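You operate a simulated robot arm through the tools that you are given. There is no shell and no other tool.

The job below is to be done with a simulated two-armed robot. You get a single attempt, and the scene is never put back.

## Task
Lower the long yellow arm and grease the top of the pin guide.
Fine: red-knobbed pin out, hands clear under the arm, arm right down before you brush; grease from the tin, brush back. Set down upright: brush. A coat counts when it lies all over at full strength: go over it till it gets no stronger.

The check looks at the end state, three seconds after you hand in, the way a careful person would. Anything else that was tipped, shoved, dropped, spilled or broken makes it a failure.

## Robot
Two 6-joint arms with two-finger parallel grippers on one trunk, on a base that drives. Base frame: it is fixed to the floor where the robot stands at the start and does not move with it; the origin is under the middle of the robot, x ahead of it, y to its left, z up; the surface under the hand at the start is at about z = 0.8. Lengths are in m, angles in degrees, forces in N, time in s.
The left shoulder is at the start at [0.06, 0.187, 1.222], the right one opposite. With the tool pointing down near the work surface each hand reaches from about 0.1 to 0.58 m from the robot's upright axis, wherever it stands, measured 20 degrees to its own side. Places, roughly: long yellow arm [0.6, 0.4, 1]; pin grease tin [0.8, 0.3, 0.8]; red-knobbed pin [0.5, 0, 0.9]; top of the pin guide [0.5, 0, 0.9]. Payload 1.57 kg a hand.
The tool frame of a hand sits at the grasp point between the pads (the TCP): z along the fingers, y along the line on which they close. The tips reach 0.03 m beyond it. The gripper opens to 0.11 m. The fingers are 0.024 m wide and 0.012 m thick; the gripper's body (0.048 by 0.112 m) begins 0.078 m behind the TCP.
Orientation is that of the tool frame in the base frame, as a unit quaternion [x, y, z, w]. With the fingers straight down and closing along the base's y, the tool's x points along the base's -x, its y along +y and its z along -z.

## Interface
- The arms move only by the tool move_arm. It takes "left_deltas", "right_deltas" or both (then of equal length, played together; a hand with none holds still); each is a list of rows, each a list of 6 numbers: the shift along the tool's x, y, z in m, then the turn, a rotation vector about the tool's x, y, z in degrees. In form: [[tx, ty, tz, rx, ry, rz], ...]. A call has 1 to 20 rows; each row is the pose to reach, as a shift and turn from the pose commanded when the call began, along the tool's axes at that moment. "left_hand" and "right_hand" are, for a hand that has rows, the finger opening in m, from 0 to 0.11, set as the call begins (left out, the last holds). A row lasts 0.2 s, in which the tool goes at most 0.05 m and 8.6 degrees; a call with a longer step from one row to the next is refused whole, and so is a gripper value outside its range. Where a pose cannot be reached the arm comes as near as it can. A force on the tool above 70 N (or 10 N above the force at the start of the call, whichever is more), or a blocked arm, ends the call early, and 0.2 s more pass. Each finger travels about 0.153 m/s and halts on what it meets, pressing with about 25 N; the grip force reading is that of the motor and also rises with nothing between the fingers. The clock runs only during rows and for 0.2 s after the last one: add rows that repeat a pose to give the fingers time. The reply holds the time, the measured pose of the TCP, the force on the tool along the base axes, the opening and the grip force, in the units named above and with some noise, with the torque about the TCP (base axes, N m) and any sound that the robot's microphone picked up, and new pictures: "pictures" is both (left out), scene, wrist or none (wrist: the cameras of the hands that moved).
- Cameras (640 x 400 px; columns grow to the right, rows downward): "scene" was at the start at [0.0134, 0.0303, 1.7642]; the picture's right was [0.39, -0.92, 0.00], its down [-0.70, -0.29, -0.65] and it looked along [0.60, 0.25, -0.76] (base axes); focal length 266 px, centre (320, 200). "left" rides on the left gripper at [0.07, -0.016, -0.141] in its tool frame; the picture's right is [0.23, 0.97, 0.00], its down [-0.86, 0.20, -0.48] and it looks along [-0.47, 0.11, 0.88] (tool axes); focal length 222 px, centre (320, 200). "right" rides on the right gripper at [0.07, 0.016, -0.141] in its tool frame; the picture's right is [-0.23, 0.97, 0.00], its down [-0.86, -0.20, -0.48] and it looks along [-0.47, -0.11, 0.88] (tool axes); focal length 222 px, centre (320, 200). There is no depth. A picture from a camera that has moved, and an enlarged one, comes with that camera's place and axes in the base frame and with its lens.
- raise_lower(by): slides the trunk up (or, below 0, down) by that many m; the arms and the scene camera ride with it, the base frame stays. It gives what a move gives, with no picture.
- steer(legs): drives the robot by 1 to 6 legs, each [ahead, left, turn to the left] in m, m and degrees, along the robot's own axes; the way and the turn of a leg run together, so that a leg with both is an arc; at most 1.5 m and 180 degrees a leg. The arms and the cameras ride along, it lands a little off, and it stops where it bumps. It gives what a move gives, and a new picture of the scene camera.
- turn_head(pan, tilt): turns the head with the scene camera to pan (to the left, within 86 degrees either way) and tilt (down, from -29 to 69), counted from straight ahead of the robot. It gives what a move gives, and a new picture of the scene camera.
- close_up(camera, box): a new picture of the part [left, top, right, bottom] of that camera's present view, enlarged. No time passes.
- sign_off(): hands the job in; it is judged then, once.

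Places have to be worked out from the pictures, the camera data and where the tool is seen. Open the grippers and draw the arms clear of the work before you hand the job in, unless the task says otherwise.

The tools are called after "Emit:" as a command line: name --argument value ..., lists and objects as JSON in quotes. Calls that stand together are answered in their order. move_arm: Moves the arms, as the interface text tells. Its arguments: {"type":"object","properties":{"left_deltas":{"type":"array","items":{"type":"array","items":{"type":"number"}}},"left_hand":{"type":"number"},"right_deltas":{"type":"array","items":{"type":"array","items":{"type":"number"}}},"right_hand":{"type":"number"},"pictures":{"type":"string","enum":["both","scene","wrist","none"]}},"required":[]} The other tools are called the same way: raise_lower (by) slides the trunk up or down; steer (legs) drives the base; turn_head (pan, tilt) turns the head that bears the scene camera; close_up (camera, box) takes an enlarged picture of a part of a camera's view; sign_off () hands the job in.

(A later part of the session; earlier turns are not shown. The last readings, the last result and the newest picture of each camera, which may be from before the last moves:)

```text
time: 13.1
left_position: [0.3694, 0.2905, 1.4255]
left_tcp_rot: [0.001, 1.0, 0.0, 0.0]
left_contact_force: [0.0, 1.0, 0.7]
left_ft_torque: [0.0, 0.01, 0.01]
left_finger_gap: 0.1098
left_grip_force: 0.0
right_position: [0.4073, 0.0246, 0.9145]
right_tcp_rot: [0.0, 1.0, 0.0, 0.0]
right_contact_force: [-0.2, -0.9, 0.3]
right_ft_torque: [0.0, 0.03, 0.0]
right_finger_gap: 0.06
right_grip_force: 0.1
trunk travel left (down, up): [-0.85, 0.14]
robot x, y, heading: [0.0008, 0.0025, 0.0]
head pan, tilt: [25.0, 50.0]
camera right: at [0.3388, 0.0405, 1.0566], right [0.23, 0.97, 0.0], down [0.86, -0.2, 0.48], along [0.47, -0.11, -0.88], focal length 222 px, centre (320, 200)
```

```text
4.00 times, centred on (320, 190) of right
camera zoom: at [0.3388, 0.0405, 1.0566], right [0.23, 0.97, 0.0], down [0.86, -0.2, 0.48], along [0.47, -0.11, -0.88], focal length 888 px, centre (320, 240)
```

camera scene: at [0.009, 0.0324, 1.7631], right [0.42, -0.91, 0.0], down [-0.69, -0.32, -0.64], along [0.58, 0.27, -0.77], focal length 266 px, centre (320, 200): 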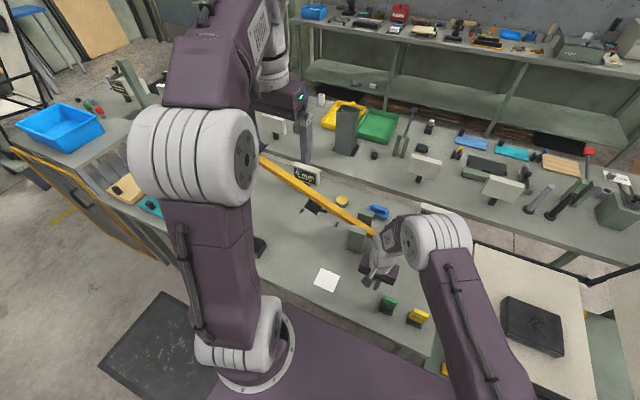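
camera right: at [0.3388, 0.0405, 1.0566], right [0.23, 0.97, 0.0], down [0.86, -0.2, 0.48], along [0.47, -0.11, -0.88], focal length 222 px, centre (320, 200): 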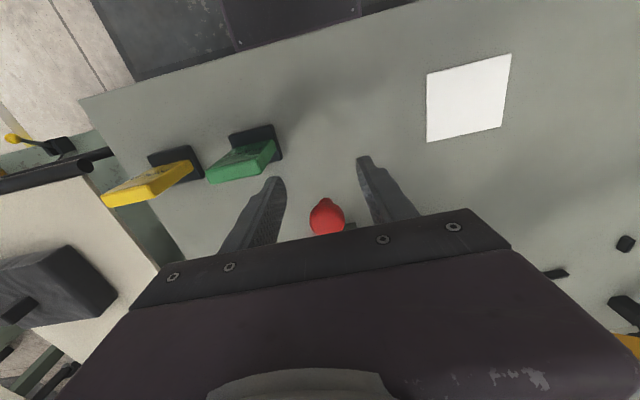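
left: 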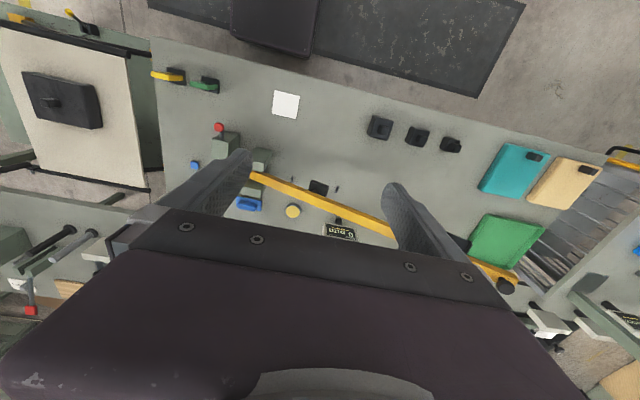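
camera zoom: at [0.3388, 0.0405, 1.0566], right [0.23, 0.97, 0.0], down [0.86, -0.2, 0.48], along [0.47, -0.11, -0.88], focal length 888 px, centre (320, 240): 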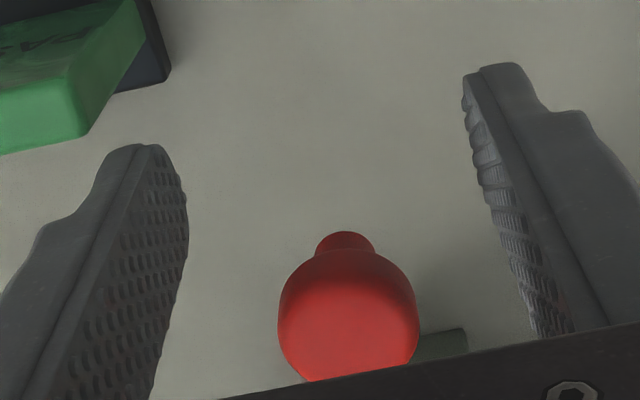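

Knob now at about (0.429, 0.025). There's also a small stub beside the shaft near (0.46, 0.04), so I'll raise the hand straight up to see the pin whole before regripping.

Emit:
move_arm --right_deltas '[[0, 0, -0.04, 0, 0, 0], [0, 0, -0.08, 0, 0, 0], [0.01, 0, -0.12, 0, 0, 0], [0.02, 0, -0.15, 0, 0, 0], [0.02, 0, -0.15, 0, 0, 0]]' --pictures "both"

Emit:
close_up --camera "right" --box '[260, 120, 400, 230]'

Emit:
close_up --camera "scene" --box '[340, 200, 430, 290]'

```text
time: 14.2
left_position: [0.3683, 0.2906, 1.4254]
left_tcp_rot: [0.0, 1.0, 0.0, 0.0]
left_contact_force: [-0.1, -0.4, 0.6]
left_ft_torque: [-0.02, 0.03, -0.02]
left_finger_gap: 0.1097
left_grip_force: 0.1
right_position: [0.3862, 0.0242, 1.0671]
right_tcp_rot: [-0.001, 1.0, 0.0, 0.0]
right_contact_force: [-0.6, -0.1, 0.1]
right_ft_torque: [0.04, 0.03, -0.03]
right_finger_gap: 0.06
right_grip_force: 0.2
trunk travel left (down, up): [-0.85, 0.14]
robot x, y, heading: [0.003, -0.0005, -0.2]
head pan, tilt: [25.0, 50.0]
camera scene: at [0.0123, 0.0326, 1.7632], right [0.42, -0.91, 0.0], down [-0.69, -0.32, -0.64], along [0.58, 0.27, -0.77], focal length 266 px, centre (320, 200)
camera right: at [0.3168, 0.0408, 1.2081], right [0.23, 0.97, 0.0], down [0.86, -0.2, 0.48], along [0.47, -0.11, -0.88], focal length 222 px, centre (320, 200)
```

scene: 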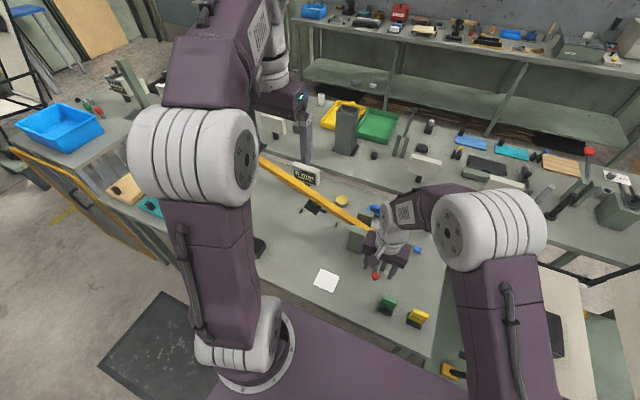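
right: 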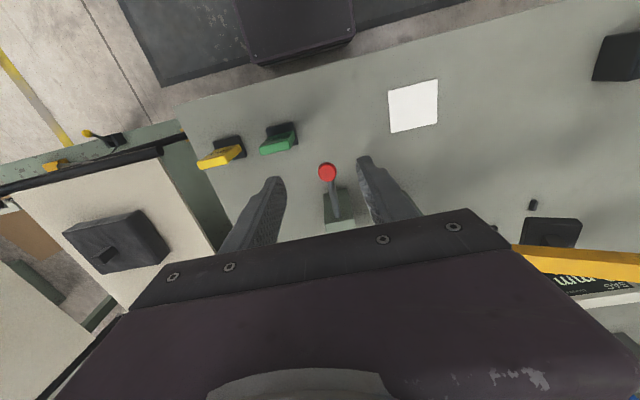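

```text
3.64 times, centred on (330, 175) of right
camera zoom: at [0.3168, 0.0408, 1.2081], right [0.23, 0.97, 0.0], down [0.86, -0.2, 0.48], along [0.47, -0.11, -0.88], focal length 808 px, centre (284, 291)
```

zoom: 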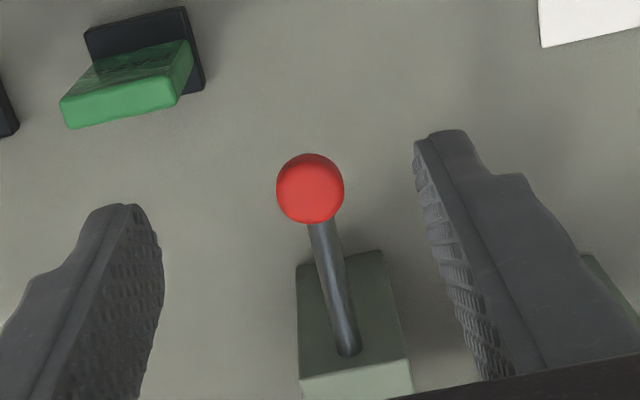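

```text
4.44 times, centred on (385, 245) of scene
camera zoom: at [0.0123, 0.0326, 1.7632], right [0.42, -0.91, 0.0], down [-0.69, -0.32, -0.64], along [0.58, 0.27, -0.77], focal length 1184 px, centre (31, 0)
```

zoom: 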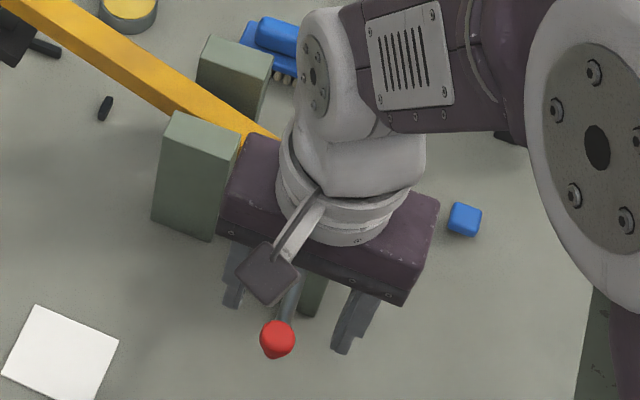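

The pin is a straight shaft with the knob now at x ≈ 0.432, exactly 5 cm out, and the arm hasn't dropped. It may have met a travel stop. I'll move the right hand aside to see whether the tip still lies over the arm.

Emit:
move_arm --right_deltas '[[0, -0.03, -0.035, 0, 0, 0], [0, -0.06, -0.07, 0, 0, 0], [0, -0.09, -0.105, 0, 0, 0], [0, -0.12, -0.14, 0, 0, 0], [0, -0.15, -0.175, 0, 0, 0], [0, -0.18, -0.2, 0, 0, 0]]' --pictures "both"

Emit:
close_up --camera "scene" --box '[340, 200, 430, 290]'

Emit:
close_up --camera "right" --box '[360, 90, 520, 220]'

Emit:
close_up --camera "left" --box '[180, 80, 300, 200]'

```text
time: 15.7
left_position: [0.3675, 0.2901, 1.4257]
left_tcp_rot: [0.0, 1.0, 0.0, 0.0]
left_contact_force: [0.5, 1.3, -0.2]
left_ft_torque: [0.02, -0.01, -0.01]
left_finger_gap: 0.11
left_grip_force: 0.1
right_position: [0.3844, -0.1578, 1.2649]
right_tcp_rot: [0.001, 1.0, -0.001, -0.001]
right_contact_force: [0.1, 0.6, -0.8]
right_ft_torque: [0.0, 0.01, 0.02]
right_finger_gap: 0.0597
right_grip_force: 0.1
trunk travel left (down, up): [-0.85, 0.14]
robot x, y, heading: [0.0001, 0.0026, 0.1]
head pan, tilt: [25.0, 50.0]
camera scene: at [0.0112, 0.0318, 1.7632], right [0.42, -0.91, 0.0], down [-0.69, -0.32, -0.64], along [0.58, 0.27, -0.77], focal length 266 px, centre (320, 200)
camera right: at [0.315, -0.1407, 1.4064], right [0.23, 0.97, 0.0], down [0.86, -0.2, 0.48], along [0.47, -0.11, -0.88], focal length 222 px, centre (320, 200)
```

scene: 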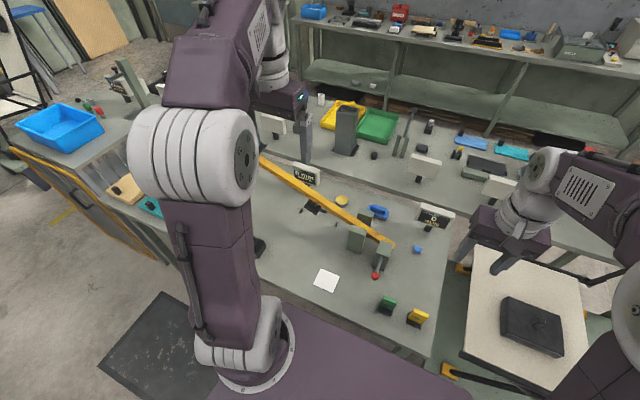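
right: 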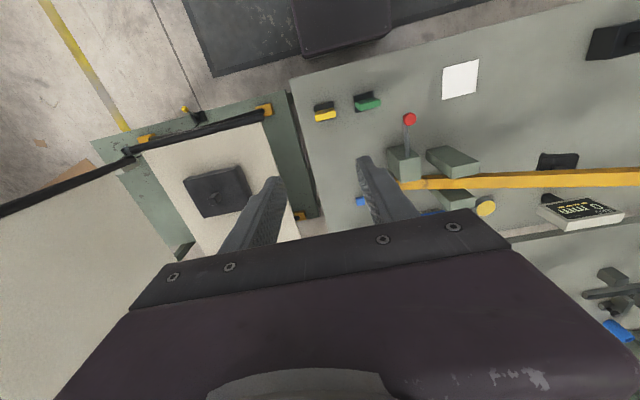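

```text
4.44 times, centred on (385, 245) of scene
camera zoom: at [0.0112, 0.0318, 1.7632], right [0.42, -0.91, 0.0], down [-0.69, -0.32, -0.64], along [0.58, 0.27, -0.77], focal length 1184 px, centre (31, 0)
```

zoom: 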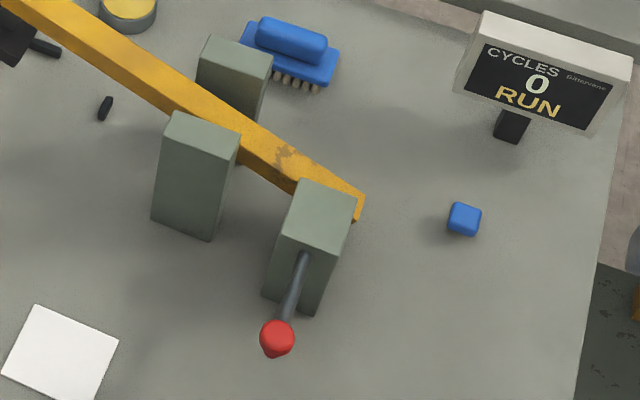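

```text
3.08 times, centred on (440, 155) of right
camera zoom: at [0.315, -0.1407, 1.4064], right [0.23, 0.97, 0.0], down [0.86, -0.2, 0.48], along [0.47, -0.11, -0.88], focal length 684 px, centre (-49, 338)
```

zoom: 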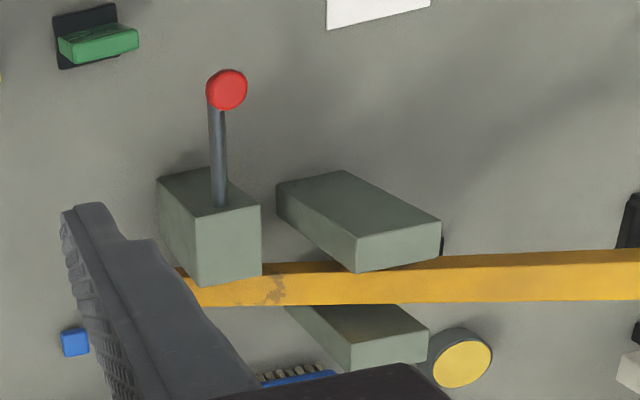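

```text
3.33 times, centred on (240, 140) of left
camera zoom: at [0.2981, 0.2736, 1.5657], right [-0.23, 0.97, 0.0], down [0.85, 0.2, 0.48], along [0.47, 0.11, -0.88], focal length 740 px, centre (587, 400)
```

zoom: 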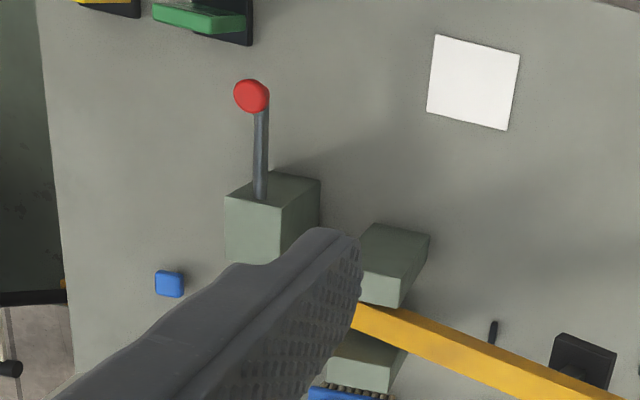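

The pin tip no longer shows over the arm, but the arm hasn't moved. I'll regrip the knob more deeply and test in small pulls whether it's at a hard stop.

Emit:
move_arm --right_deltas '[[-0.008, 0.03, 0.035, 0, 0, 0], [-0.016, 0.06, 0.07, 0, 0, 0], [-0.024, 0.09, 0.105, 0, 0, 0], [-0.032, 0.12, 0.14, 0, 0, 0], [-0.04, 0.15, 0.175, 0, 0, 0], [-0.047, 0.182, 0.21, 0, 0, 0], [-0.047, 0.182, 0.25, 0, 0, 0], [-0.047, 0.182, 0.29, 0, 0, 0], [-0.047, 0.182, 0.33, 0, 0, 0], [-0.047, 0.182, 0.352, 0, 0, 0], [-0.047, 0.182, 0.352, 0, 0, 0]]' --right_hand 0.06 --pictures "wrist"

Emit:
close_up --camera "right" --box '[260, 140, 380, 240]'

```text
time: 18.1
left_position: [0.3682, 0.2894, 1.4269]
left_tcp_rot: [0.0, 1.0, 0.0, 0.0]
left_contact_force: [0.0, -0.5, -0.3]
left_ft_torque: [-0.02, 0.01, 0.04]
left_finger_gap: 0.1099
left_grip_force: 0.1
right_position: [0.4334, 0.0268, 0.912]
right_tcp_rot: [0.0, 1.0, 0.0, 0.0]
right_contact_force: [-0.9, -0.4, 0.5]
right_ft_torque: [-0.01, -0.02, 0.0]
right_finger_gap: 0.06
right_grip_force: 0.0
trunk travel left (down, up): [-0.85, 0.14]
robot x, y, heading: [0.0021, -0.0001, -0.2]
head pan, tilt: [25.0, 50.0]
camera right: at [0.364, 0.0435, 1.0536], right [0.23, 0.97, 0.0], down [0.86, -0.2, 0.48], along [0.47, -0.11, -0.88], focal length 222 px, centre (320, 200)
```

right: 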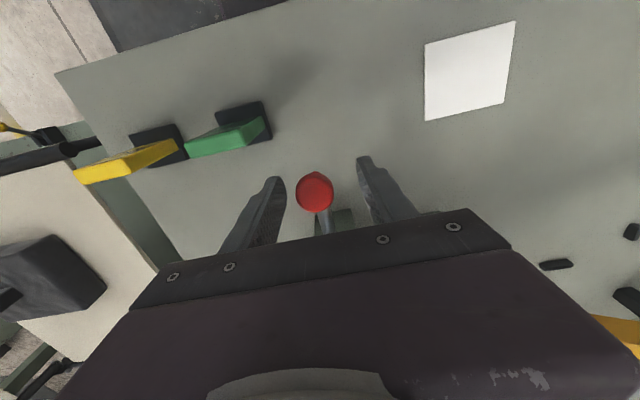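

```text
4.00 times, centred on (320, 190) of right
camera zoom: at [0.364, 0.0435, 1.0536], right [0.23, 0.97, 0.0], down [0.86, -0.2, 0.48], along [0.47, -0.11, -0.88], focal length 888 px, centre (320, 240)
```

zoom: 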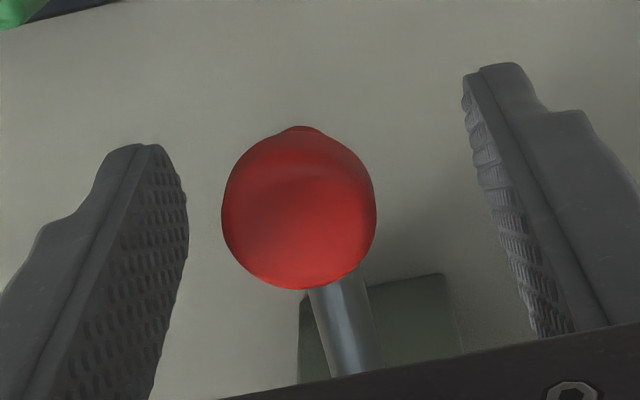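

The knob sits about 3 mm to the right of centre; I'll shift, close, then test-pull by a few millimetres.

Emit:
move_arm --right_deltas '[[0.0, -0.003, 0, 0, 0, 0], [0, -0.003, 0, 0, 0, 0], [0, -0.003, 0, 0, 0, 0], [0, -0.003, 0, 0, 0, 0]]' --right_hand 0.01 --pictures "none"

Emit:
move_arm --right_deltas '[[0.003, 0, 0, 0, 0, 0], [0.003, 0, 0, 0, 0, 0]]' --pictures "none"

Emit:
move_arm --right_deltas '[[0.003, 0, 0, 0, 0, 0], [0.003, 0, 0, 0, 0, 0]]' --pictures "none"

```text
time: 19.1
left_position: [0.3676, 0.2921, 1.4251]
left_tcp_rot: [0.0, 1.0, -0.001, 0.0]
left_contact_force: [0.3, 0.3, -0.3]
left_ft_torque: [-0.01, 0.0, 0.01]
left_finger_gap: 0.1101
left_grip_force: 0.0
right_position: [0.4351, 0.0234, 0.9118]
right_tcp_rot: [0.0, 1.0, 0.0, 0.0]
right_contact_force: [-0.9, 2.0, -6.1]
right_ft_torque: [0.01, -0.36, 0.01]
right_finger_gap: 0.0253
right_grip_force: 36.8
trunk travel left (down, up): [-0.85, 0.14]
robot x, y, heading: [0.0001, -0.0023, -0.1]
head pan, tilt: [25.0, 50.0]
```

```text
time: 19.6
left_position: [0.3716, 0.2919, 1.4244]
left_tcp_rot: [0.001, 1.0, 0.0, -0.001]
left_contact_force: [0.1, 0.5, 0.4]
left_ft_torque: [-0.04, 0.0, 0.01]
left_finger_gap: 0.1099
left_grip_force: 0.2
right_position: [0.433, 0.0251, 0.9134]
right_tcp_rot: [-0.001, 1.0, 0.0, 0.001]
right_contact_force: [8.8, 2.7, -9.9]
right_ft_torque: [0.03, -0.25, -0.05]
right_finger_gap: 0.0253
right_grip_force: 37.4
trunk travel left (down, up): [-0.85, 0.14]
robot x, y, heading: [0.0055, -0.0018, -0.2]
head pan, tilt: [25.0, 50.0]
```

```text
time: 20.2
left_position: [0.374, 0.2903, 1.424]
left_tcp_rot: [0.0, 1.0, 0.0, -0.004]
left_contact_force: [-0.1, 0.5, -1.1]
left_ft_torque: [0.01, 0.01, 0.02]
left_finger_gap: 0.1103
left_grip_force: 0.1
right_position: [0.4332, 0.0234, 0.913]
right_tcp_rot: [0.0, 1.0, 0.002, 0.001]
right_contact_force: [24.4, 0.1, -3.6]
right_ft_torque: [-0.08, -0.04, -0.04]
right_finger_gap: 0.0253
right_grip_force: 37.0
trunk travel left (down, up): [-0.85, 0.14]
robot x, y, heading: [0.0013, 0.0015, -0.1]
head pan, tilt: [25.0, 50.0]
```

That's a hard stop: 24 N with no movement, so the pin is at its full 5 cm travel. I'll relieve the pull, release it and back away upward, then check whether the arm is free.

Emit:
move_arm --right_deltas '[[-0.004, 0, 0, 0, 0, 0], [-0.004, 0, 0, 0, 0, 0]]' --pictures "none"

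Emit:
move_arm --right_deltas '[[0, 0, 0, 0, 0, 0], [0, 0, 0, 0, 0, 0], [0, 0, -0.04, 0, 0, 0], [0, 0, -0.08, 0, 0, 0], [0, -0.03, -0.12, 0, 0, 0], [0, -0.06, -0.16, 0, 0, 0], [0, -0.09, -0.2, 0, 0, 0], [0, -0.12, -0.24, 0, 0, 0], [0, -0.16, -0.26, 0, 0, 0], [0, -0.2, -0.28, 0, 0, 0]]' --right_hand 0.07 --pictures "both"

Emit:
close_up --camera "scene" --box '[240, 130, 430, 290]'

Emit:
close_up --camera "scene" --box '[360, 215, 410, 265]'

```text
time: 20.9
left_position: [0.3697, 0.2907, 1.4239]
left_tcp_rot: [0.001, 1.0, 0.001, -0.001]
left_contact_force: [-0.2, -0.1, 0.3]
left_ft_torque: [-0.04, -0.02, -0.04]
left_finger_gap: 0.1098
left_grip_force: 0.2
right_position: [0.4337, 0.0237, 0.9123]
right_tcp_rot: [0.001, 1.0, 0.0, 0.0]
right_contact_force: [14.2, 1.8, 0.2]
right_ft_torque: [0.07, -0.35, -0.03]
right_finger_gap: 0.0252
right_grip_force: 37.1
trunk travel left (down, up): [-0.85, 0.14]
robot x, y, heading: [0.0005, 0.0008, -0.3]
head pan, tilt: [25.0, 50.0]
```

```text
time: 23.1
left_position: [0.3674, 0.2897, 1.4258]
left_tcp_rot: [0.0, 1.0, 0.001, 0.001]
left_contact_force: [-0.5, -0.5, 0.5]
left_ft_torque: [-0.04, -0.03, -0.02]
left_finger_gap: 0.11
left_grip_force: 0.1
right_position: [0.4301, -0.1783, 1.1949]
right_tcp_rot: [0.0, 1.0, 0.002, 0.0]
right_contact_force: [0.3, -0.8, -0.5]
right_ft_torque: [0.0, 0.03, 0.01]
right_finger_gap: 0.0699
right_grip_force: 0.1
trunk travel left (down, up): [-0.85, 0.14]
robot x, y, heading: [0.0042, 0.0007, -0.0]
head pan, tilt: [25.0, 50.0]
camera scene: at [0.0108, 0.0309, 1.7632], right [0.42, -0.91, 0.0], down [-0.69, -0.32, -0.64], along [0.58, 0.27, -0.77], focal length 266 px, centre (320, 200)
camera right: at [0.361, -0.1613, 1.3367], right [0.23, 0.97, 0.0], down [0.86, -0.2, 0.48], along [0.47, -0.11, -0.88], focal length 222 px, centre (320, 200)
```

scene: 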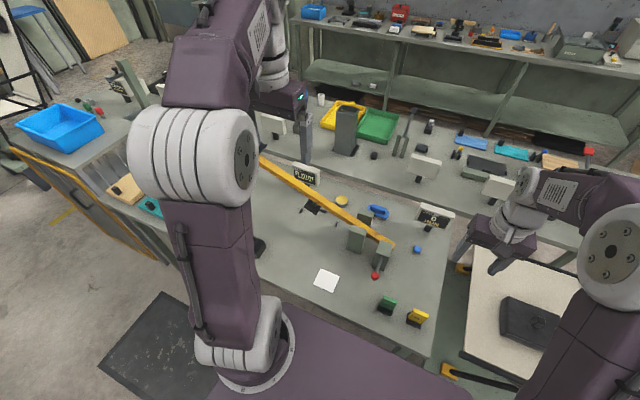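
right: 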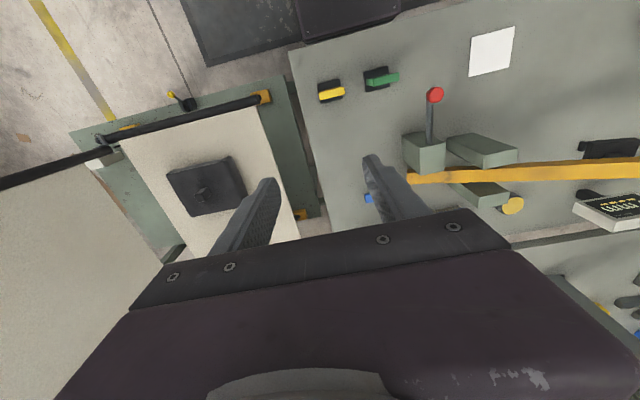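

```text
2.50 times, centred on (335, 210) of scene
camera zoom: at [0.0108, 0.0309, 1.7632], right [0.42, -0.91, 0.0], down [-0.69, -0.32, -0.64], along [0.58, 0.27, -0.77], focal length 666 px, centre (282, 175)
```

zoom: 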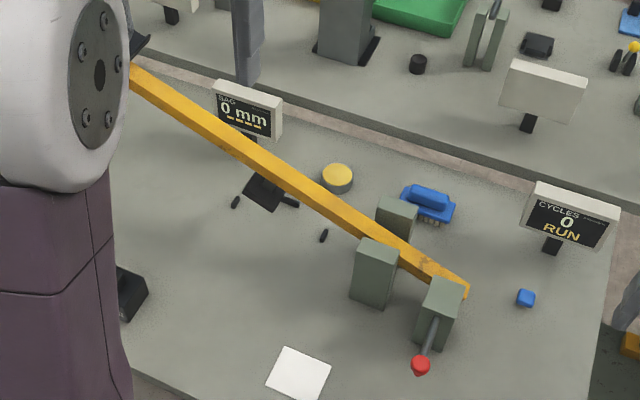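

```text
8.00 times, centred on (385, 240) of scene
camera zoom: at [0.0108, 0.0309, 1.7632], right [0.42, -0.91, 0.0], down [-0.69, -0.32, -0.64], along [0.58, 0.27, -0.77], focal length 2130 px, centre (-200, -120)
```

zoom: 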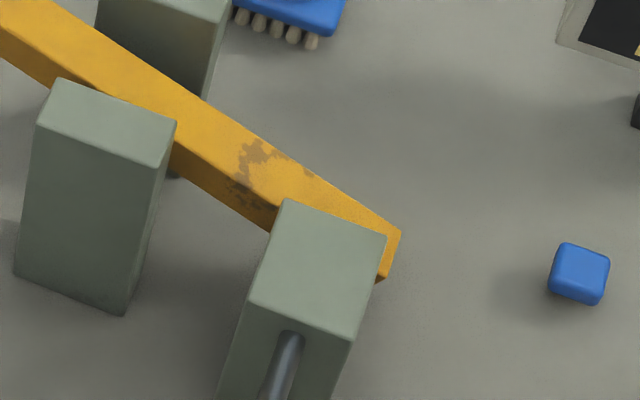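

The arm is free of the pin but holds its position, so it must be pushed down from above. Both that and the brush need me closer, so I'll drive ahead in short legs and watch for bumps.

Emit:
steer --legs '[[0.1, 0, 0]]'

```text
time: 24.2
left_position: [0.461, 0.2908, 1.4265]
left_tcp_rot: [0.0, 1.0, 0.0, 0.003]
left_contact_force: [-0.3, 0.9, 0.1]
left_ft_torque: [-0.01, -0.05, -0.03]
left_finger_gap: 0.1101
left_grip_force: 0.1
right_position: [0.5251, -0.1767, 1.1977]
right_tcp_rot: [0.0, 1.0, 0.0, 0.002]
right_contact_force: [-0.2, -0.8, 1.6]
right_ft_torque: [-0.05, -0.05, 0.01]
right_finger_gap: 0.0699
right_grip_force: 0.1
trunk travel left (down, up): [-0.85, 0.14]
robot x, y, heading: [0.097, 0.0033, -0.1]
head pan, tilt: [25.0, 50.0]
camera scene: at [0.1025, 0.0326, 1.7632], right [0.42, -0.91, 0.0], down [-0.69, -0.32, -0.65], along [0.59, 0.27, -0.76], focal length 266 px, centre (320, 200)
```

scene: 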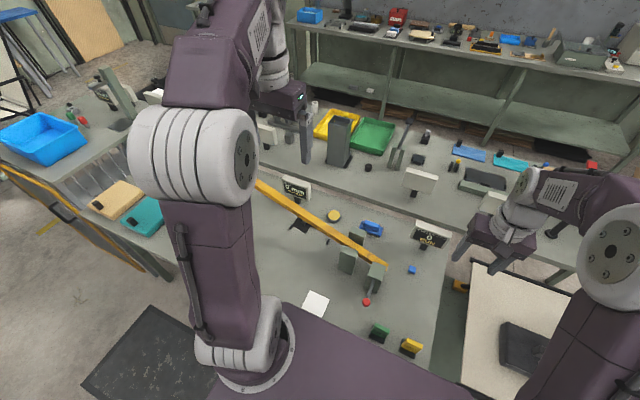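

That leg went without a bump (robot x = 0.097). I'll go another 0.1.

Emit:
steer --legs '[[0.1, 0, 0]]'

```text
time: 25.3
left_position: [0.532, 0.2569, 1.4273]
left_tcp_rot: [0.054, 0.999, 0.0, 0.001]
left_contact_force: [0.8, -0.1, 0.9]
left_ft_torque: [0.17, 0.16, 0.01]
left_finger_gap: 0.1099
left_grip_force: 0.2
right_position: [0.5436, -0.2136, 1.1959]
right_tcp_rot: [0.054, 0.999, -0.001, 0.0]
right_contact_force: [-1.3, -1.3, -0.7]
right_ft_torque: [0.12, -0.07, 0.01]
right_finger_gap: 0.0699
right_grip_force: 0.0
trunk travel left (down, up): [-0.85, 0.14]
robot x, y, heading: [0.1376, 0.0082, -6.2]
head pan, tilt: [25.0, 50.0]
camera scene: at [0.149, 0.0397, 1.7633], right [0.32, -0.95, 0.0], down [-0.72, -0.25, -0.64], along [0.61, 0.21, -0.77], focal length 266 px, centre (320, 200)
```

scene: 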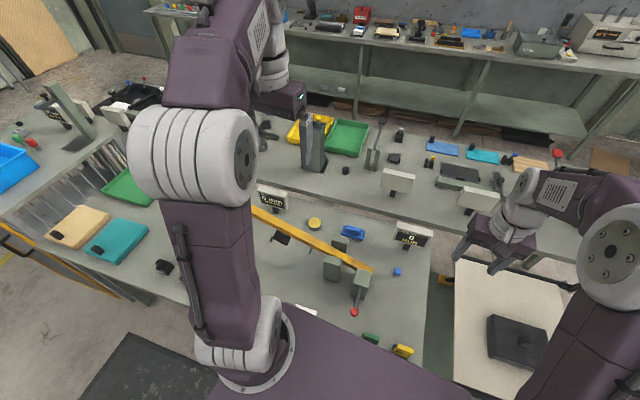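

It bumped on the right front at x ≈ 0.138 and twisted to −6°. I'll back off a little, straighten up, and check whether anything on the bench shifted.

Emit:
steer --legs '[[-0.04, 0, 0], [0, 0, 6.2]]'

Emit:
turn_head --pan -25 --tilt 60

```text
time: 26.8
left_position: [0.4664, 0.3005, 1.4246]
left_tcp_rot: [0.001, 1.0, 0.001, -0.001]
left_contact_force: [-0.4, -0.3, 0.5]
left_ft_torque: [0.0, 0.04, -0.04]
left_finger_gap: 0.1102
left_grip_force: 0.0
right_position: [0.5295, -0.166, 1.193]
right_tcp_rot: [0.001, 1.0, 0.002, 0.0]
right_contact_force: [-0.5, -0.5, -0.2]
right_ft_torque: [0.01, 0.05, 0.02]
right_finger_gap: 0.0703
right_grip_force: 0.1
trunk travel left (down, up): [-0.85, 0.14]
robot x, y, heading: [0.0962, 0.0129, 0.0]
head pan, tilt: [25.0, 50.0]
camera scene: at [0.1108, 0.0428, 1.7632], right [0.42, -0.91, 0.0], down [-0.7, -0.32, -0.64], along [0.58, 0.27, -0.77], focal length 266 px, centre (320, 200)
```

scene: 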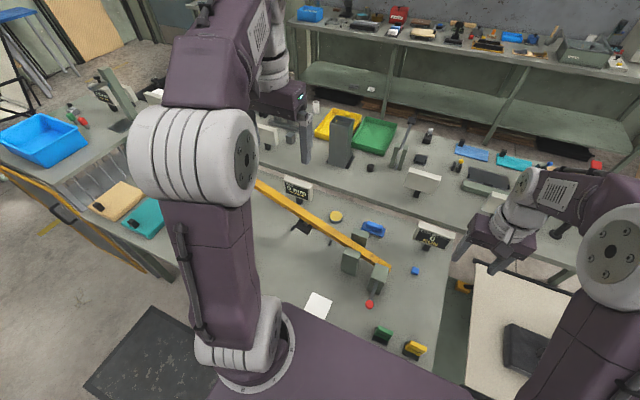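

```text
time: 27.9
left_position: [0.4637, 0.3029, 1.425]
left_tcp_rot: [0.002, 1.0, 0.0, 0.001]
left_contact_force: [0.3, 0.1, 0.2]
left_ft_torque: [0.01, -0.01, -0.02]
left_finger_gap: 0.1099
left_grip_force: 0.1
right_position: [0.5267, -0.1652, 1.1946]
right_tcp_rot: [0.001, 1.0, 0.0, 0.0]
right_contact_force: [-1.1, 0.1, 0.6]
right_ft_torque: [0.03, -0.01, -0.02]
right_finger_gap: 0.07
right_grip_force: 0.0
trunk travel left (down, up): [-0.85, 0.14]
robot x, y, heading: [0.0916, 0.0147, 0.1]
head pan, tilt: [-25.0, 60.0]
camera scene: at [0.0976, -0.0157, 1.7506], right [-0.42, -0.91, 0.0], down [-0.78, 0.37, -0.5], along [0.45, -0.21, -0.87], focal length 266 px, centre (320, 200)
```

scene: 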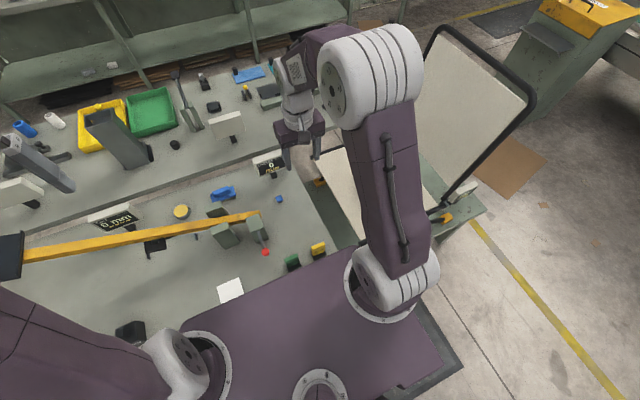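

Nothing on the bench moved. A trestle or leg on the right is what I bumped, so I'll strafe left 0.2 and then try going ahead.

Emit:
steer --legs '[[0, 0.2, 0]]'

Emit:
steer --legs '[[0.08, 0, 0]]'

```text
time: 29.6
left_position: [0.4633, 0.5028, 1.4273]
left_tcp_rot: [0.0, 1.0, 0.002, 0.0]
left_contact_force: [-0.2, -0.1, 1.2]
left_ft_torque: [0.05, -0.01, -0.05]
left_finger_gap: 0.1101
left_grip_force: 0.0
right_position: [0.5272, 0.0372, 1.1956]
right_tcp_rot: [0.001, 1.0, 0.002, 0.001]
right_contact_force: [-0.5, -0.1, 0.2]
right_ft_torque: [0.04, 0.0, 0.0]
right_finger_gap: 0.0702
right_grip_force: 0.1
trunk travel left (down, up): [-0.85, 0.14]
robot x, y, heading: [0.0948, 0.2158, 0.0]
head pan, tilt: [-25.0, 60.0]
camera scene: at [0.0978, 0.1828, 1.7505], right [-0.42, -0.91, 0.0], down [-0.78, 0.37, -0.5], along [0.45, -0.21, -0.87], focal length 266 px, centre (320, 200)
```

scene: 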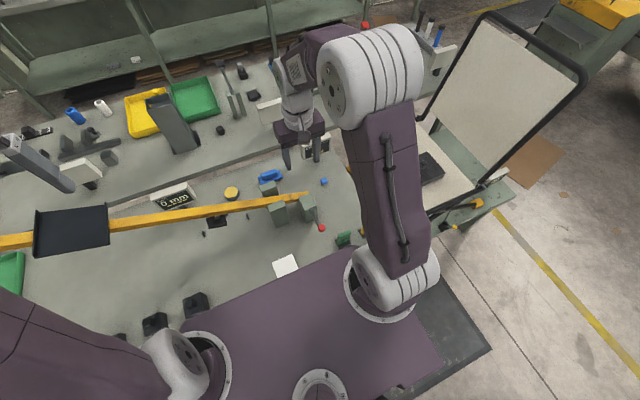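

```text
time: 30.6
left_position: [0.535, 0.5066, 1.4288]
left_tcp_rot: [0.0, 1.0, 0.0, 0.004]
left_contact_force: [-0.6, 0.7, -0.4]
left_ft_torque: [0.02, -0.08, -0.05]
left_finger_gap: 0.1098
left_grip_force: 0.0
right_position: [0.6006, 0.0398, 1.1975]
right_tcp_rot: [0.0, 1.0, 0.0, 0.004]
right_contact_force: [0.0, 0.3, 0.3]
right_ft_torque: [0.06, -0.07, -0.01]
right_finger_gap: 0.07
right_grip_force: 0.0
trunk travel left (down, up): [-0.85, 0.14]
robot x, y, heading: [0.1764, 0.2202, -0.1]
head pan, tilt: [-25.0, 60.0]
camera scene: at [0.1675, 0.1882, 1.7506], right [-0.42, -0.91, 0.0], down [-0.78, 0.37, -0.5], along [0.46, -0.21, -0.86], focal length 266 px, centre (320, 200)
```

scene: 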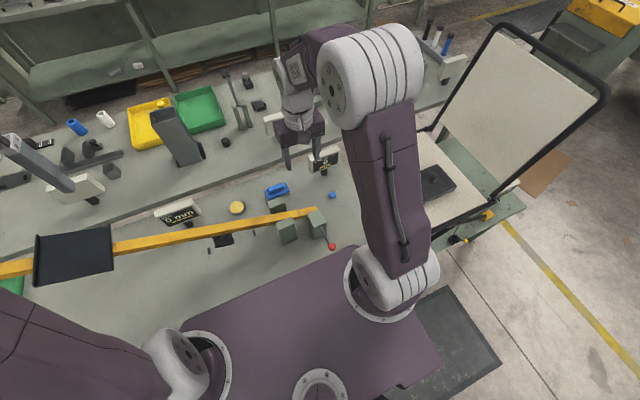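

No bump now at x = 0.176. I'll go another 0.07 ahead to bring the brush and tin within reach.

Emit:
steer --legs '[[0.07, 0, 0]]'

Emit:
turn_head --pan 0 --tilt 55

```text
time: 31.6
left_position: [0.6034, 0.5088, 1.4283]
left_tcp_rot: [-0.001, 1.0, 0.001, 0.003]
left_contact_force: [-0.6, 0.0, 1.1]
left_ft_torque: [-0.03, -0.09, -0.02]
left_finger_gap: 0.11
left_grip_force: 0.0
right_position: [0.6704, 0.0394, 1.1986]
right_tcp_rot: [-0.001, 1.0, 0.001, 0.003]
right_contact_force: [-0.8, 0.6, 0.9]
right_ft_torque: [0.0, -0.06, 0.01]
right_finger_gap: 0.07
right_grip_force: 0.1
trunk travel left (down, up): [-0.85, 0.14]
robot x, y, heading: [0.2475, 0.2182, 0.1]
head pan, tilt: [-25.0, 60.0]
camera scene: at [0.2369, 0.1885, 1.7506], right [-0.42, -0.91, 0.0], down [-0.78, 0.37, -0.5], along [0.46, -0.21, -0.86], focal length 266 px, centre (320, 200)
```

scene: 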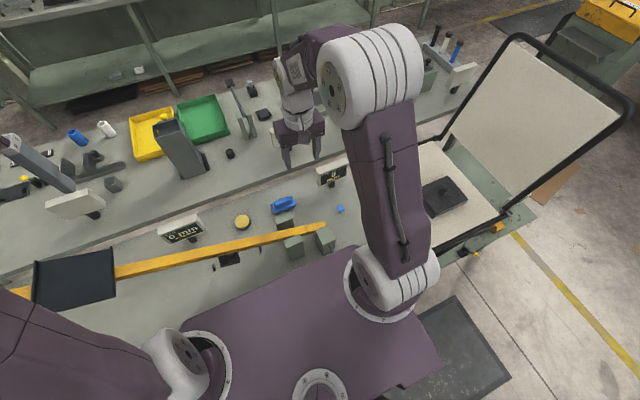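

```text
time: 32.5
left_position: [0.6153, 0.5073, 1.4249]
left_tcp_rot: [-0.001, 1.0, 0.0, -0.001]
left_contact_force: [0.0, -0.5, -0.9]
left_ft_torque: [0.0, 0.06, 0.02]
left_finger_gap: 0.1099
left_grip_force: 0.1
right_position: [0.6794, 0.0399, 1.1941]
right_tcp_rot: [-0.001, 1.0, 0.001, -0.001]
right_contact_force: [0.2, 0.6, 0.2]
right_ft_torque: [-0.02, 0.01, 0.01]
right_finger_gap: 0.07
right_grip_force: 0.0
trunk travel left (down, up): [-0.85, 0.14]
robot x, y, heading: [0.247, 0.214, 0.1]
head pan, tilt: [0.0, 55.0]
camera scene: at [0.2624, 0.2164, 1.7566], right [0.0, -1.0, 0.0], down [-0.82, 0.0, -0.57], along [0.57, 0.0, -0.82], focal length 266 px, centre (320, 200)
```

scene: 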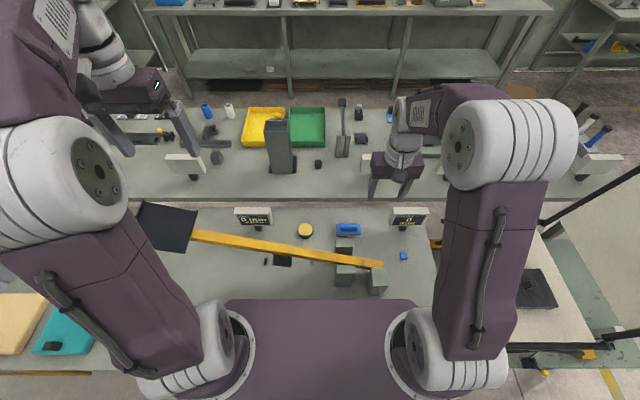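

There is a black plate on the long arm near y ≈ 0.6. I'll take a close look at it from the scene and left cameras.

Emit:
close_up --camera "scene" --box '[110, 170, 290, 290]'

Emit:
close_up --camera "left" --box '[120, 60, 560, 340]'

Emit:
close_up --camera "scene" --box '[260, 210, 420, 310]'

```text
3.33 times, centred on (200, 230) of scene
camera zoom: at [0.2624, 0.2164, 1.7566], right [0.0, -1.0, 0.0], down [-0.82, 0.0, -0.57], along [0.57, 0.0, -0.82], focal length 888 px, centre (720, 100)
```

zoom: 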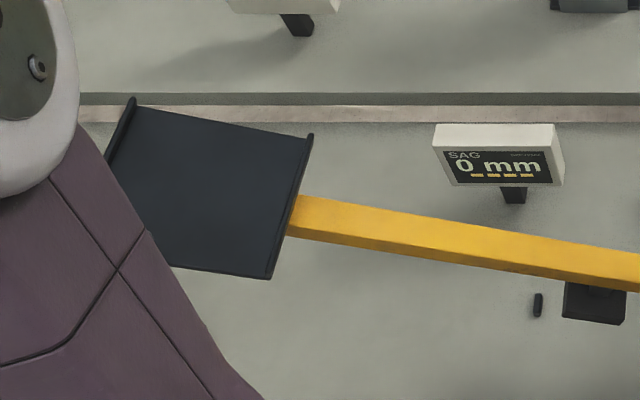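

```text
1.43 times, centred on (340, 200) of left
camera zoom: at [0.5459, 0.491, 1.5654], right [-0.23, 0.97, 0.0], down [0.86, 0.2, 0.48], along [0.47, 0.11, -0.88], focal length 317 px, centre (291, 200)
```

zoom: 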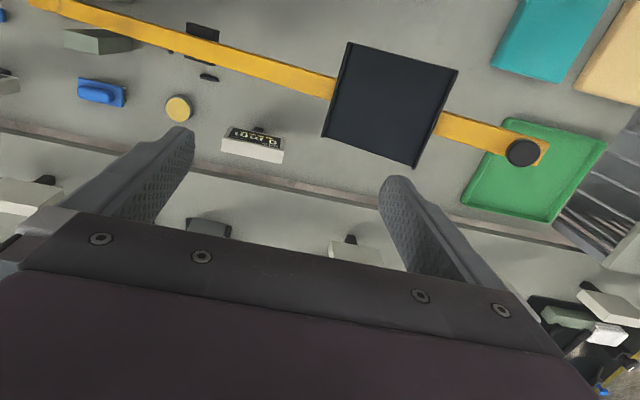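

```text
4.00 times, centred on (340, 260) of scene
camera zoom: at [0.2624, 0.2164, 1.7566], right [0.0, -1.0, 0.0], down [-0.82, 0.0, -0.57], along [0.57, 0.0, -0.82], focal length 1065 px, centre (240, -40)
```

zoom: 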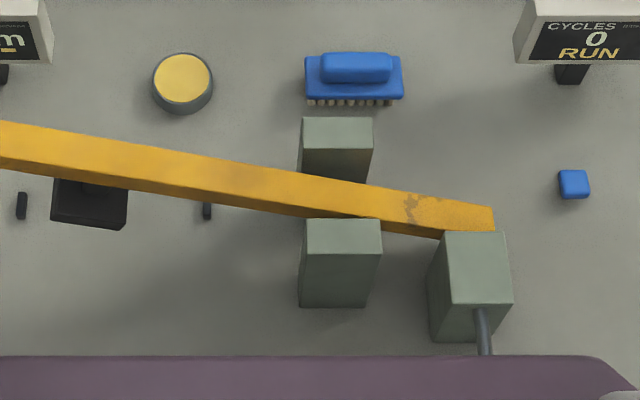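

The plate is a tray fixed on the arm, with a round handle knob further out. I'll close the left fingers and come down above the bar at y ≈ 0.43, to push it down strictly from above.

Emit:
move_arm --left_deltas '[[0.002, -0.015, 0.045, 0, 0, 0], [0.004, -0.03, 0.09, 0, 0, 0], [0.006, -0.05, 0.13, 0, 0, 0], [0.008, -0.065, 0.17, 0, 0, 0], [0.008, -0.077, 0.21, 0, 0, 0], [0.008, -0.077, 0.25, 0, 0, 0], [0.008, -0.077, 0.25, 0, 0, 0]]' --left_hand 0.0 --pictures "both"

Emit:
close_up --camera "left" --box '[220, 100, 420, 240]'

Emit:
close_up --camera "scene" --box '[110, 150, 310, 290]'

```text
time: 34.1
left_position: [0.6058, 0.4302, 1.1759]
left_tcp_rot: [0.0, 1.0, 0.0, 0.001]
left_contact_force: [0.1, 0.3, 0.1]
left_ft_torque: [-0.01, -0.02, 0.01]
left_finger_gap: 0.0
left_grip_force: 21.2
right_position: [0.6759, 0.0408, 1.1954]
right_tcp_rot: [-0.001, 1.0, 0.001, 0.0]
right_contact_force: [0.4, -0.7, -0.1]
right_ft_torque: [-0.02, 0.02, 0.01]
right_finger_gap: 0.0701
right_grip_force: 0.0
trunk travel left (down, up): [-0.85, 0.14]
robot x, y, heading: [0.2437, 0.2184, 0.1]
head pan, tilt: [0.0, 55.0]
camera scene: at [0.2585, 0.2166, 1.7567], right [0.0, -1.0, 0.0], down [-0.82, 0.0, -0.57], along [0.57, 0.0, -0.82], focal length 266 px, centre (320, 200)
camera left: at [0.5367, 0.4146, 1.3158], right [-0.23, 0.97, 0.0], down [0.85, 0.2, 0.48], along [0.47, 0.11, -0.88], focal length 222 px, centre (320, 200)
```

scene: 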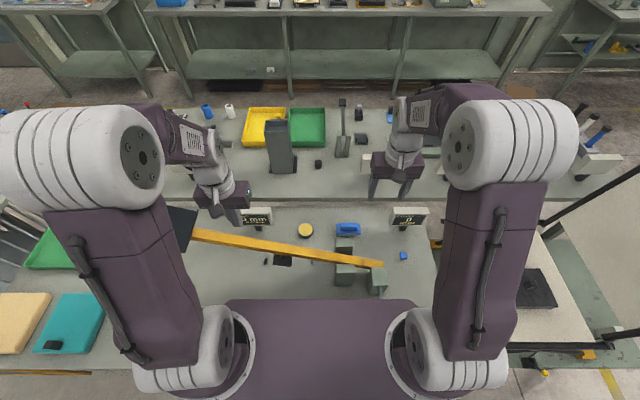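
left: 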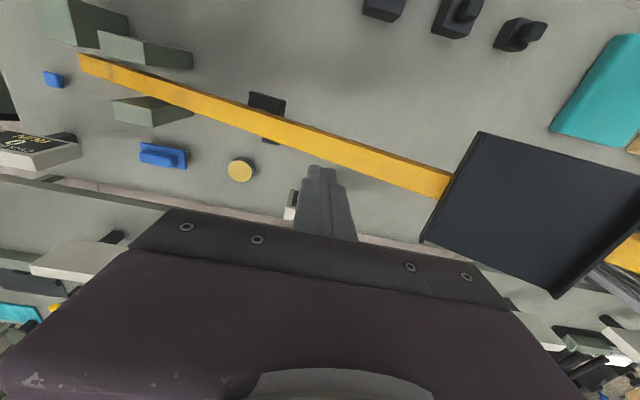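

```text
2.86 times, centred on (320, 170) of left
camera zoom: at [0.5367, 0.4146, 1.3158], right [-0.23, 0.97, 0.0], down [0.85, 0.2, 0.48], along [0.47, 0.11, -0.88], focal length 635 px, centre (320, 286)
```

zoom: 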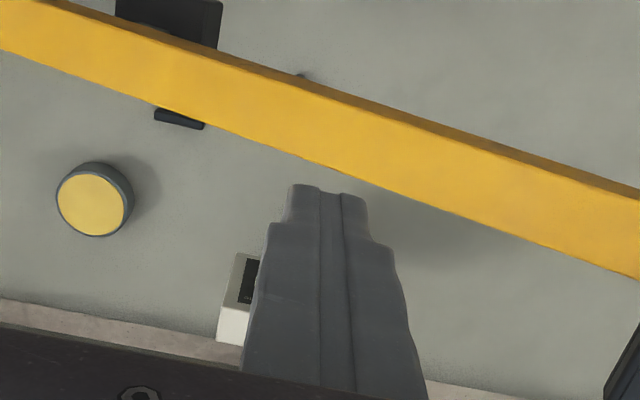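

```text
2.86 times, centred on (210, 220) of scene
camera zoom: at [0.2585, 0.2166, 1.7567], right [0.0, -1.0, 0.0], down [-0.82, 0.0, -0.57], along [0.57, 0.0, -0.82], focal length 761 px, centre (634, 143)
```

zoom: 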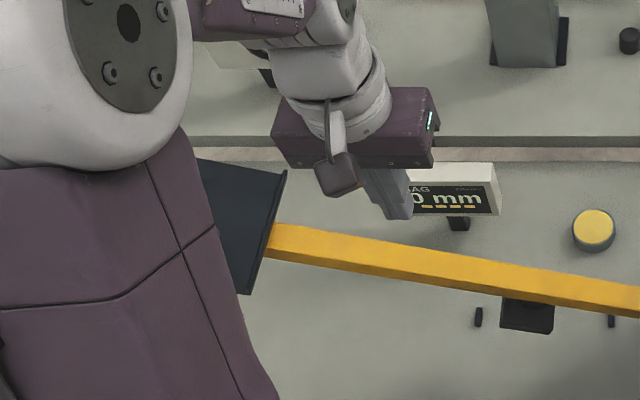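

The fingertips project onto the middle of the bar (3–4 mm short in x). I'll nudge x and descend slowly to contact.

Emit:
move_arm --left_deltas '[[-0.002, 0, 0.03, 0, 0, 0], [-0.003, 0, 0.06, 0, 0, 0], [-0.003, 0, 0.08, 0, 0, 0], [-0.003, 0, 0.09, 0, 0, 0], [-0.003, 0, 0.1, 0, 0, 0], [-0.003, 0, 0.11, 0, 0, 0]]' --pictures "both"

Emit:
close_up --camera "left" --box '[220, 100, 420, 240]'

```text
time: 35.5
left_position: [0.6086, 0.4306, 1.0657]
left_tcp_rot: [-0.001, 1.0, 0.0, 0.0]
left_contact_force: [0.4, -0.4, 0.7]
left_ft_torque: [0.03, -0.01, -0.05]
left_finger_gap: 0.0001
left_grip_force: 21.4
right_position: [0.6762, 0.0413, 1.1958]
right_tcp_rot: [-0.001, 1.0, 0.0, 0.0]
right_contact_force: [0.4, 0.1, 0.0]
right_ft_torque: [0.01, -0.02, 0.01]
right_finger_gap: 0.0698
right_grip_force: 0.0
trunk travel left (down, up): [-0.85, 0.14]
robot x, y, heading: [0.2459, 0.2121, 0.3]
head pan, tilt: [0.0, 55.0]
camera scene: at [0.2595, 0.2166, 1.7567], right [0.0, -1.0, 0.0], down [-0.82, 0.0, -0.57], along [0.57, 0.0, -0.82], focal length 266 px, centre (320, 200)
camera left: at [0.5385, 0.4139, 1.2064], right [-0.23, 0.97, 0.0], down [0.85, 0.2, 0.48], along [0.47, 0.11, -0.88], focal length 222 px, centre (320, 200)
```

scene: 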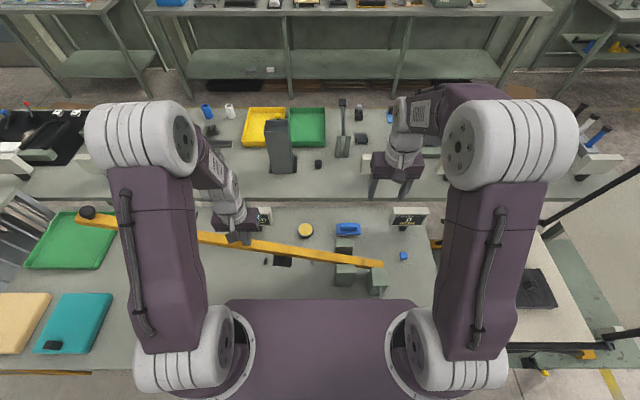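
left: 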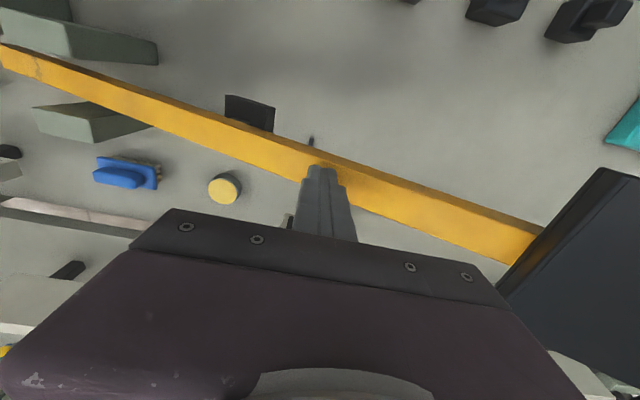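

```text
2.86 times, centred on (320, 170) of left
camera zoom: at [0.5385, 0.4139, 1.2064], right [-0.23, 0.97, 0.0], down [0.85, 0.2, 0.48], along [0.47, 0.11, -0.88], focal length 635 px, centre (320, 286)
```

zoom: 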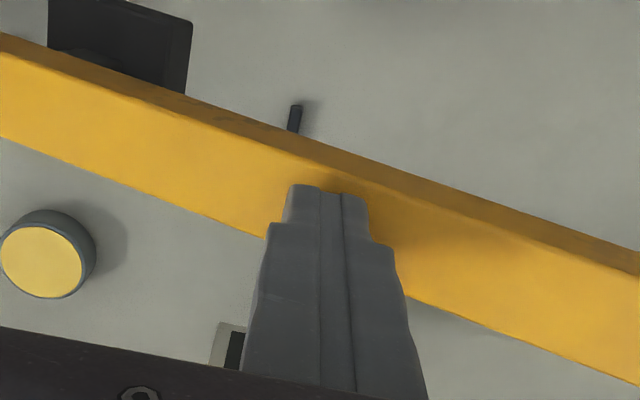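

The tips are right over the bar with no contact yet (z = 1.066). I'll keep descending at 1 cm per row.

Emit:
move_arm --left_deltas '[[0, 0, 0.008, 0, 0, 0], [0, 0, 0.016, 0, 0, 0], [0, 0, 0.024, 0, 0, 0], [0, 0, 0.032, 0, 0, 0], [0, 0, 0.04, 0, 0, 0]]' --pictures "both"

```text
time: 36.7
left_position: [0.6085, 0.431, 1.0247]
left_tcp_rot: [-0.001, 1.0, 0.0, 0.0]
left_contact_force: [-0.2, -0.7, -0.1]
left_ft_torque: [-0.02, 0.02, 0.02]
left_finger_gap: 0.0
left_grip_force: 21.0
right_position: [0.6776, 0.0394, 1.1944]
right_tcp_rot: [-0.001, 1.0, 0.0, 0.001]
right_contact_force: [0.6, -0.6, -0.9]
right_ft_torque: [-0.02, 0.0, 0.0]
right_finger_gap: 0.0703
right_grip_force: 0.0
trunk travel left (down, up): [-0.85, 0.14]
robot x, y, heading: [0.2484, 0.2191, 0.3]
head pan, tilt: [0.0, 55.0]
camera scene: at [0.2598, 0.2167, 1.7567], right [0.0, -1.0, 0.0], down [-0.82, 0.0, -0.57], along [0.57, 0.0, -0.82], focal length 266 px, centre (320, 200)
camera left: at [0.5387, 0.4146, 1.1654], right [-0.23, 0.97, 0.0], down [0.85, 0.2, 0.48], along [0.47, 0.11, -0.88], focal length 222 px, centre (320, 200)
```

scene: 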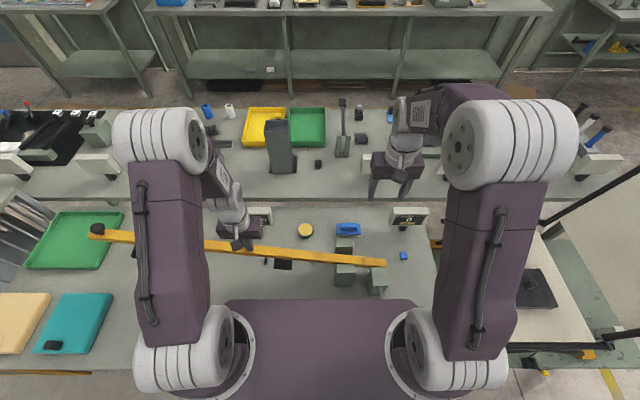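
left: 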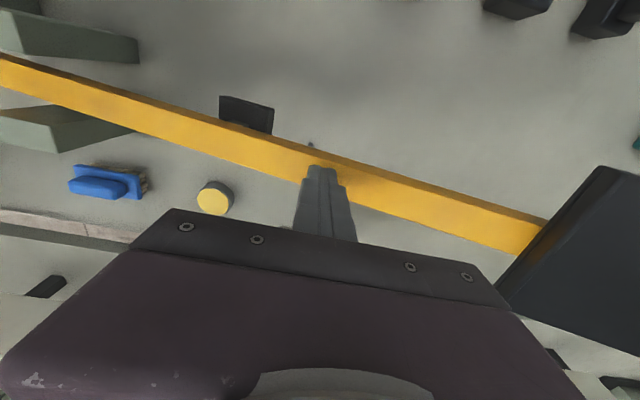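

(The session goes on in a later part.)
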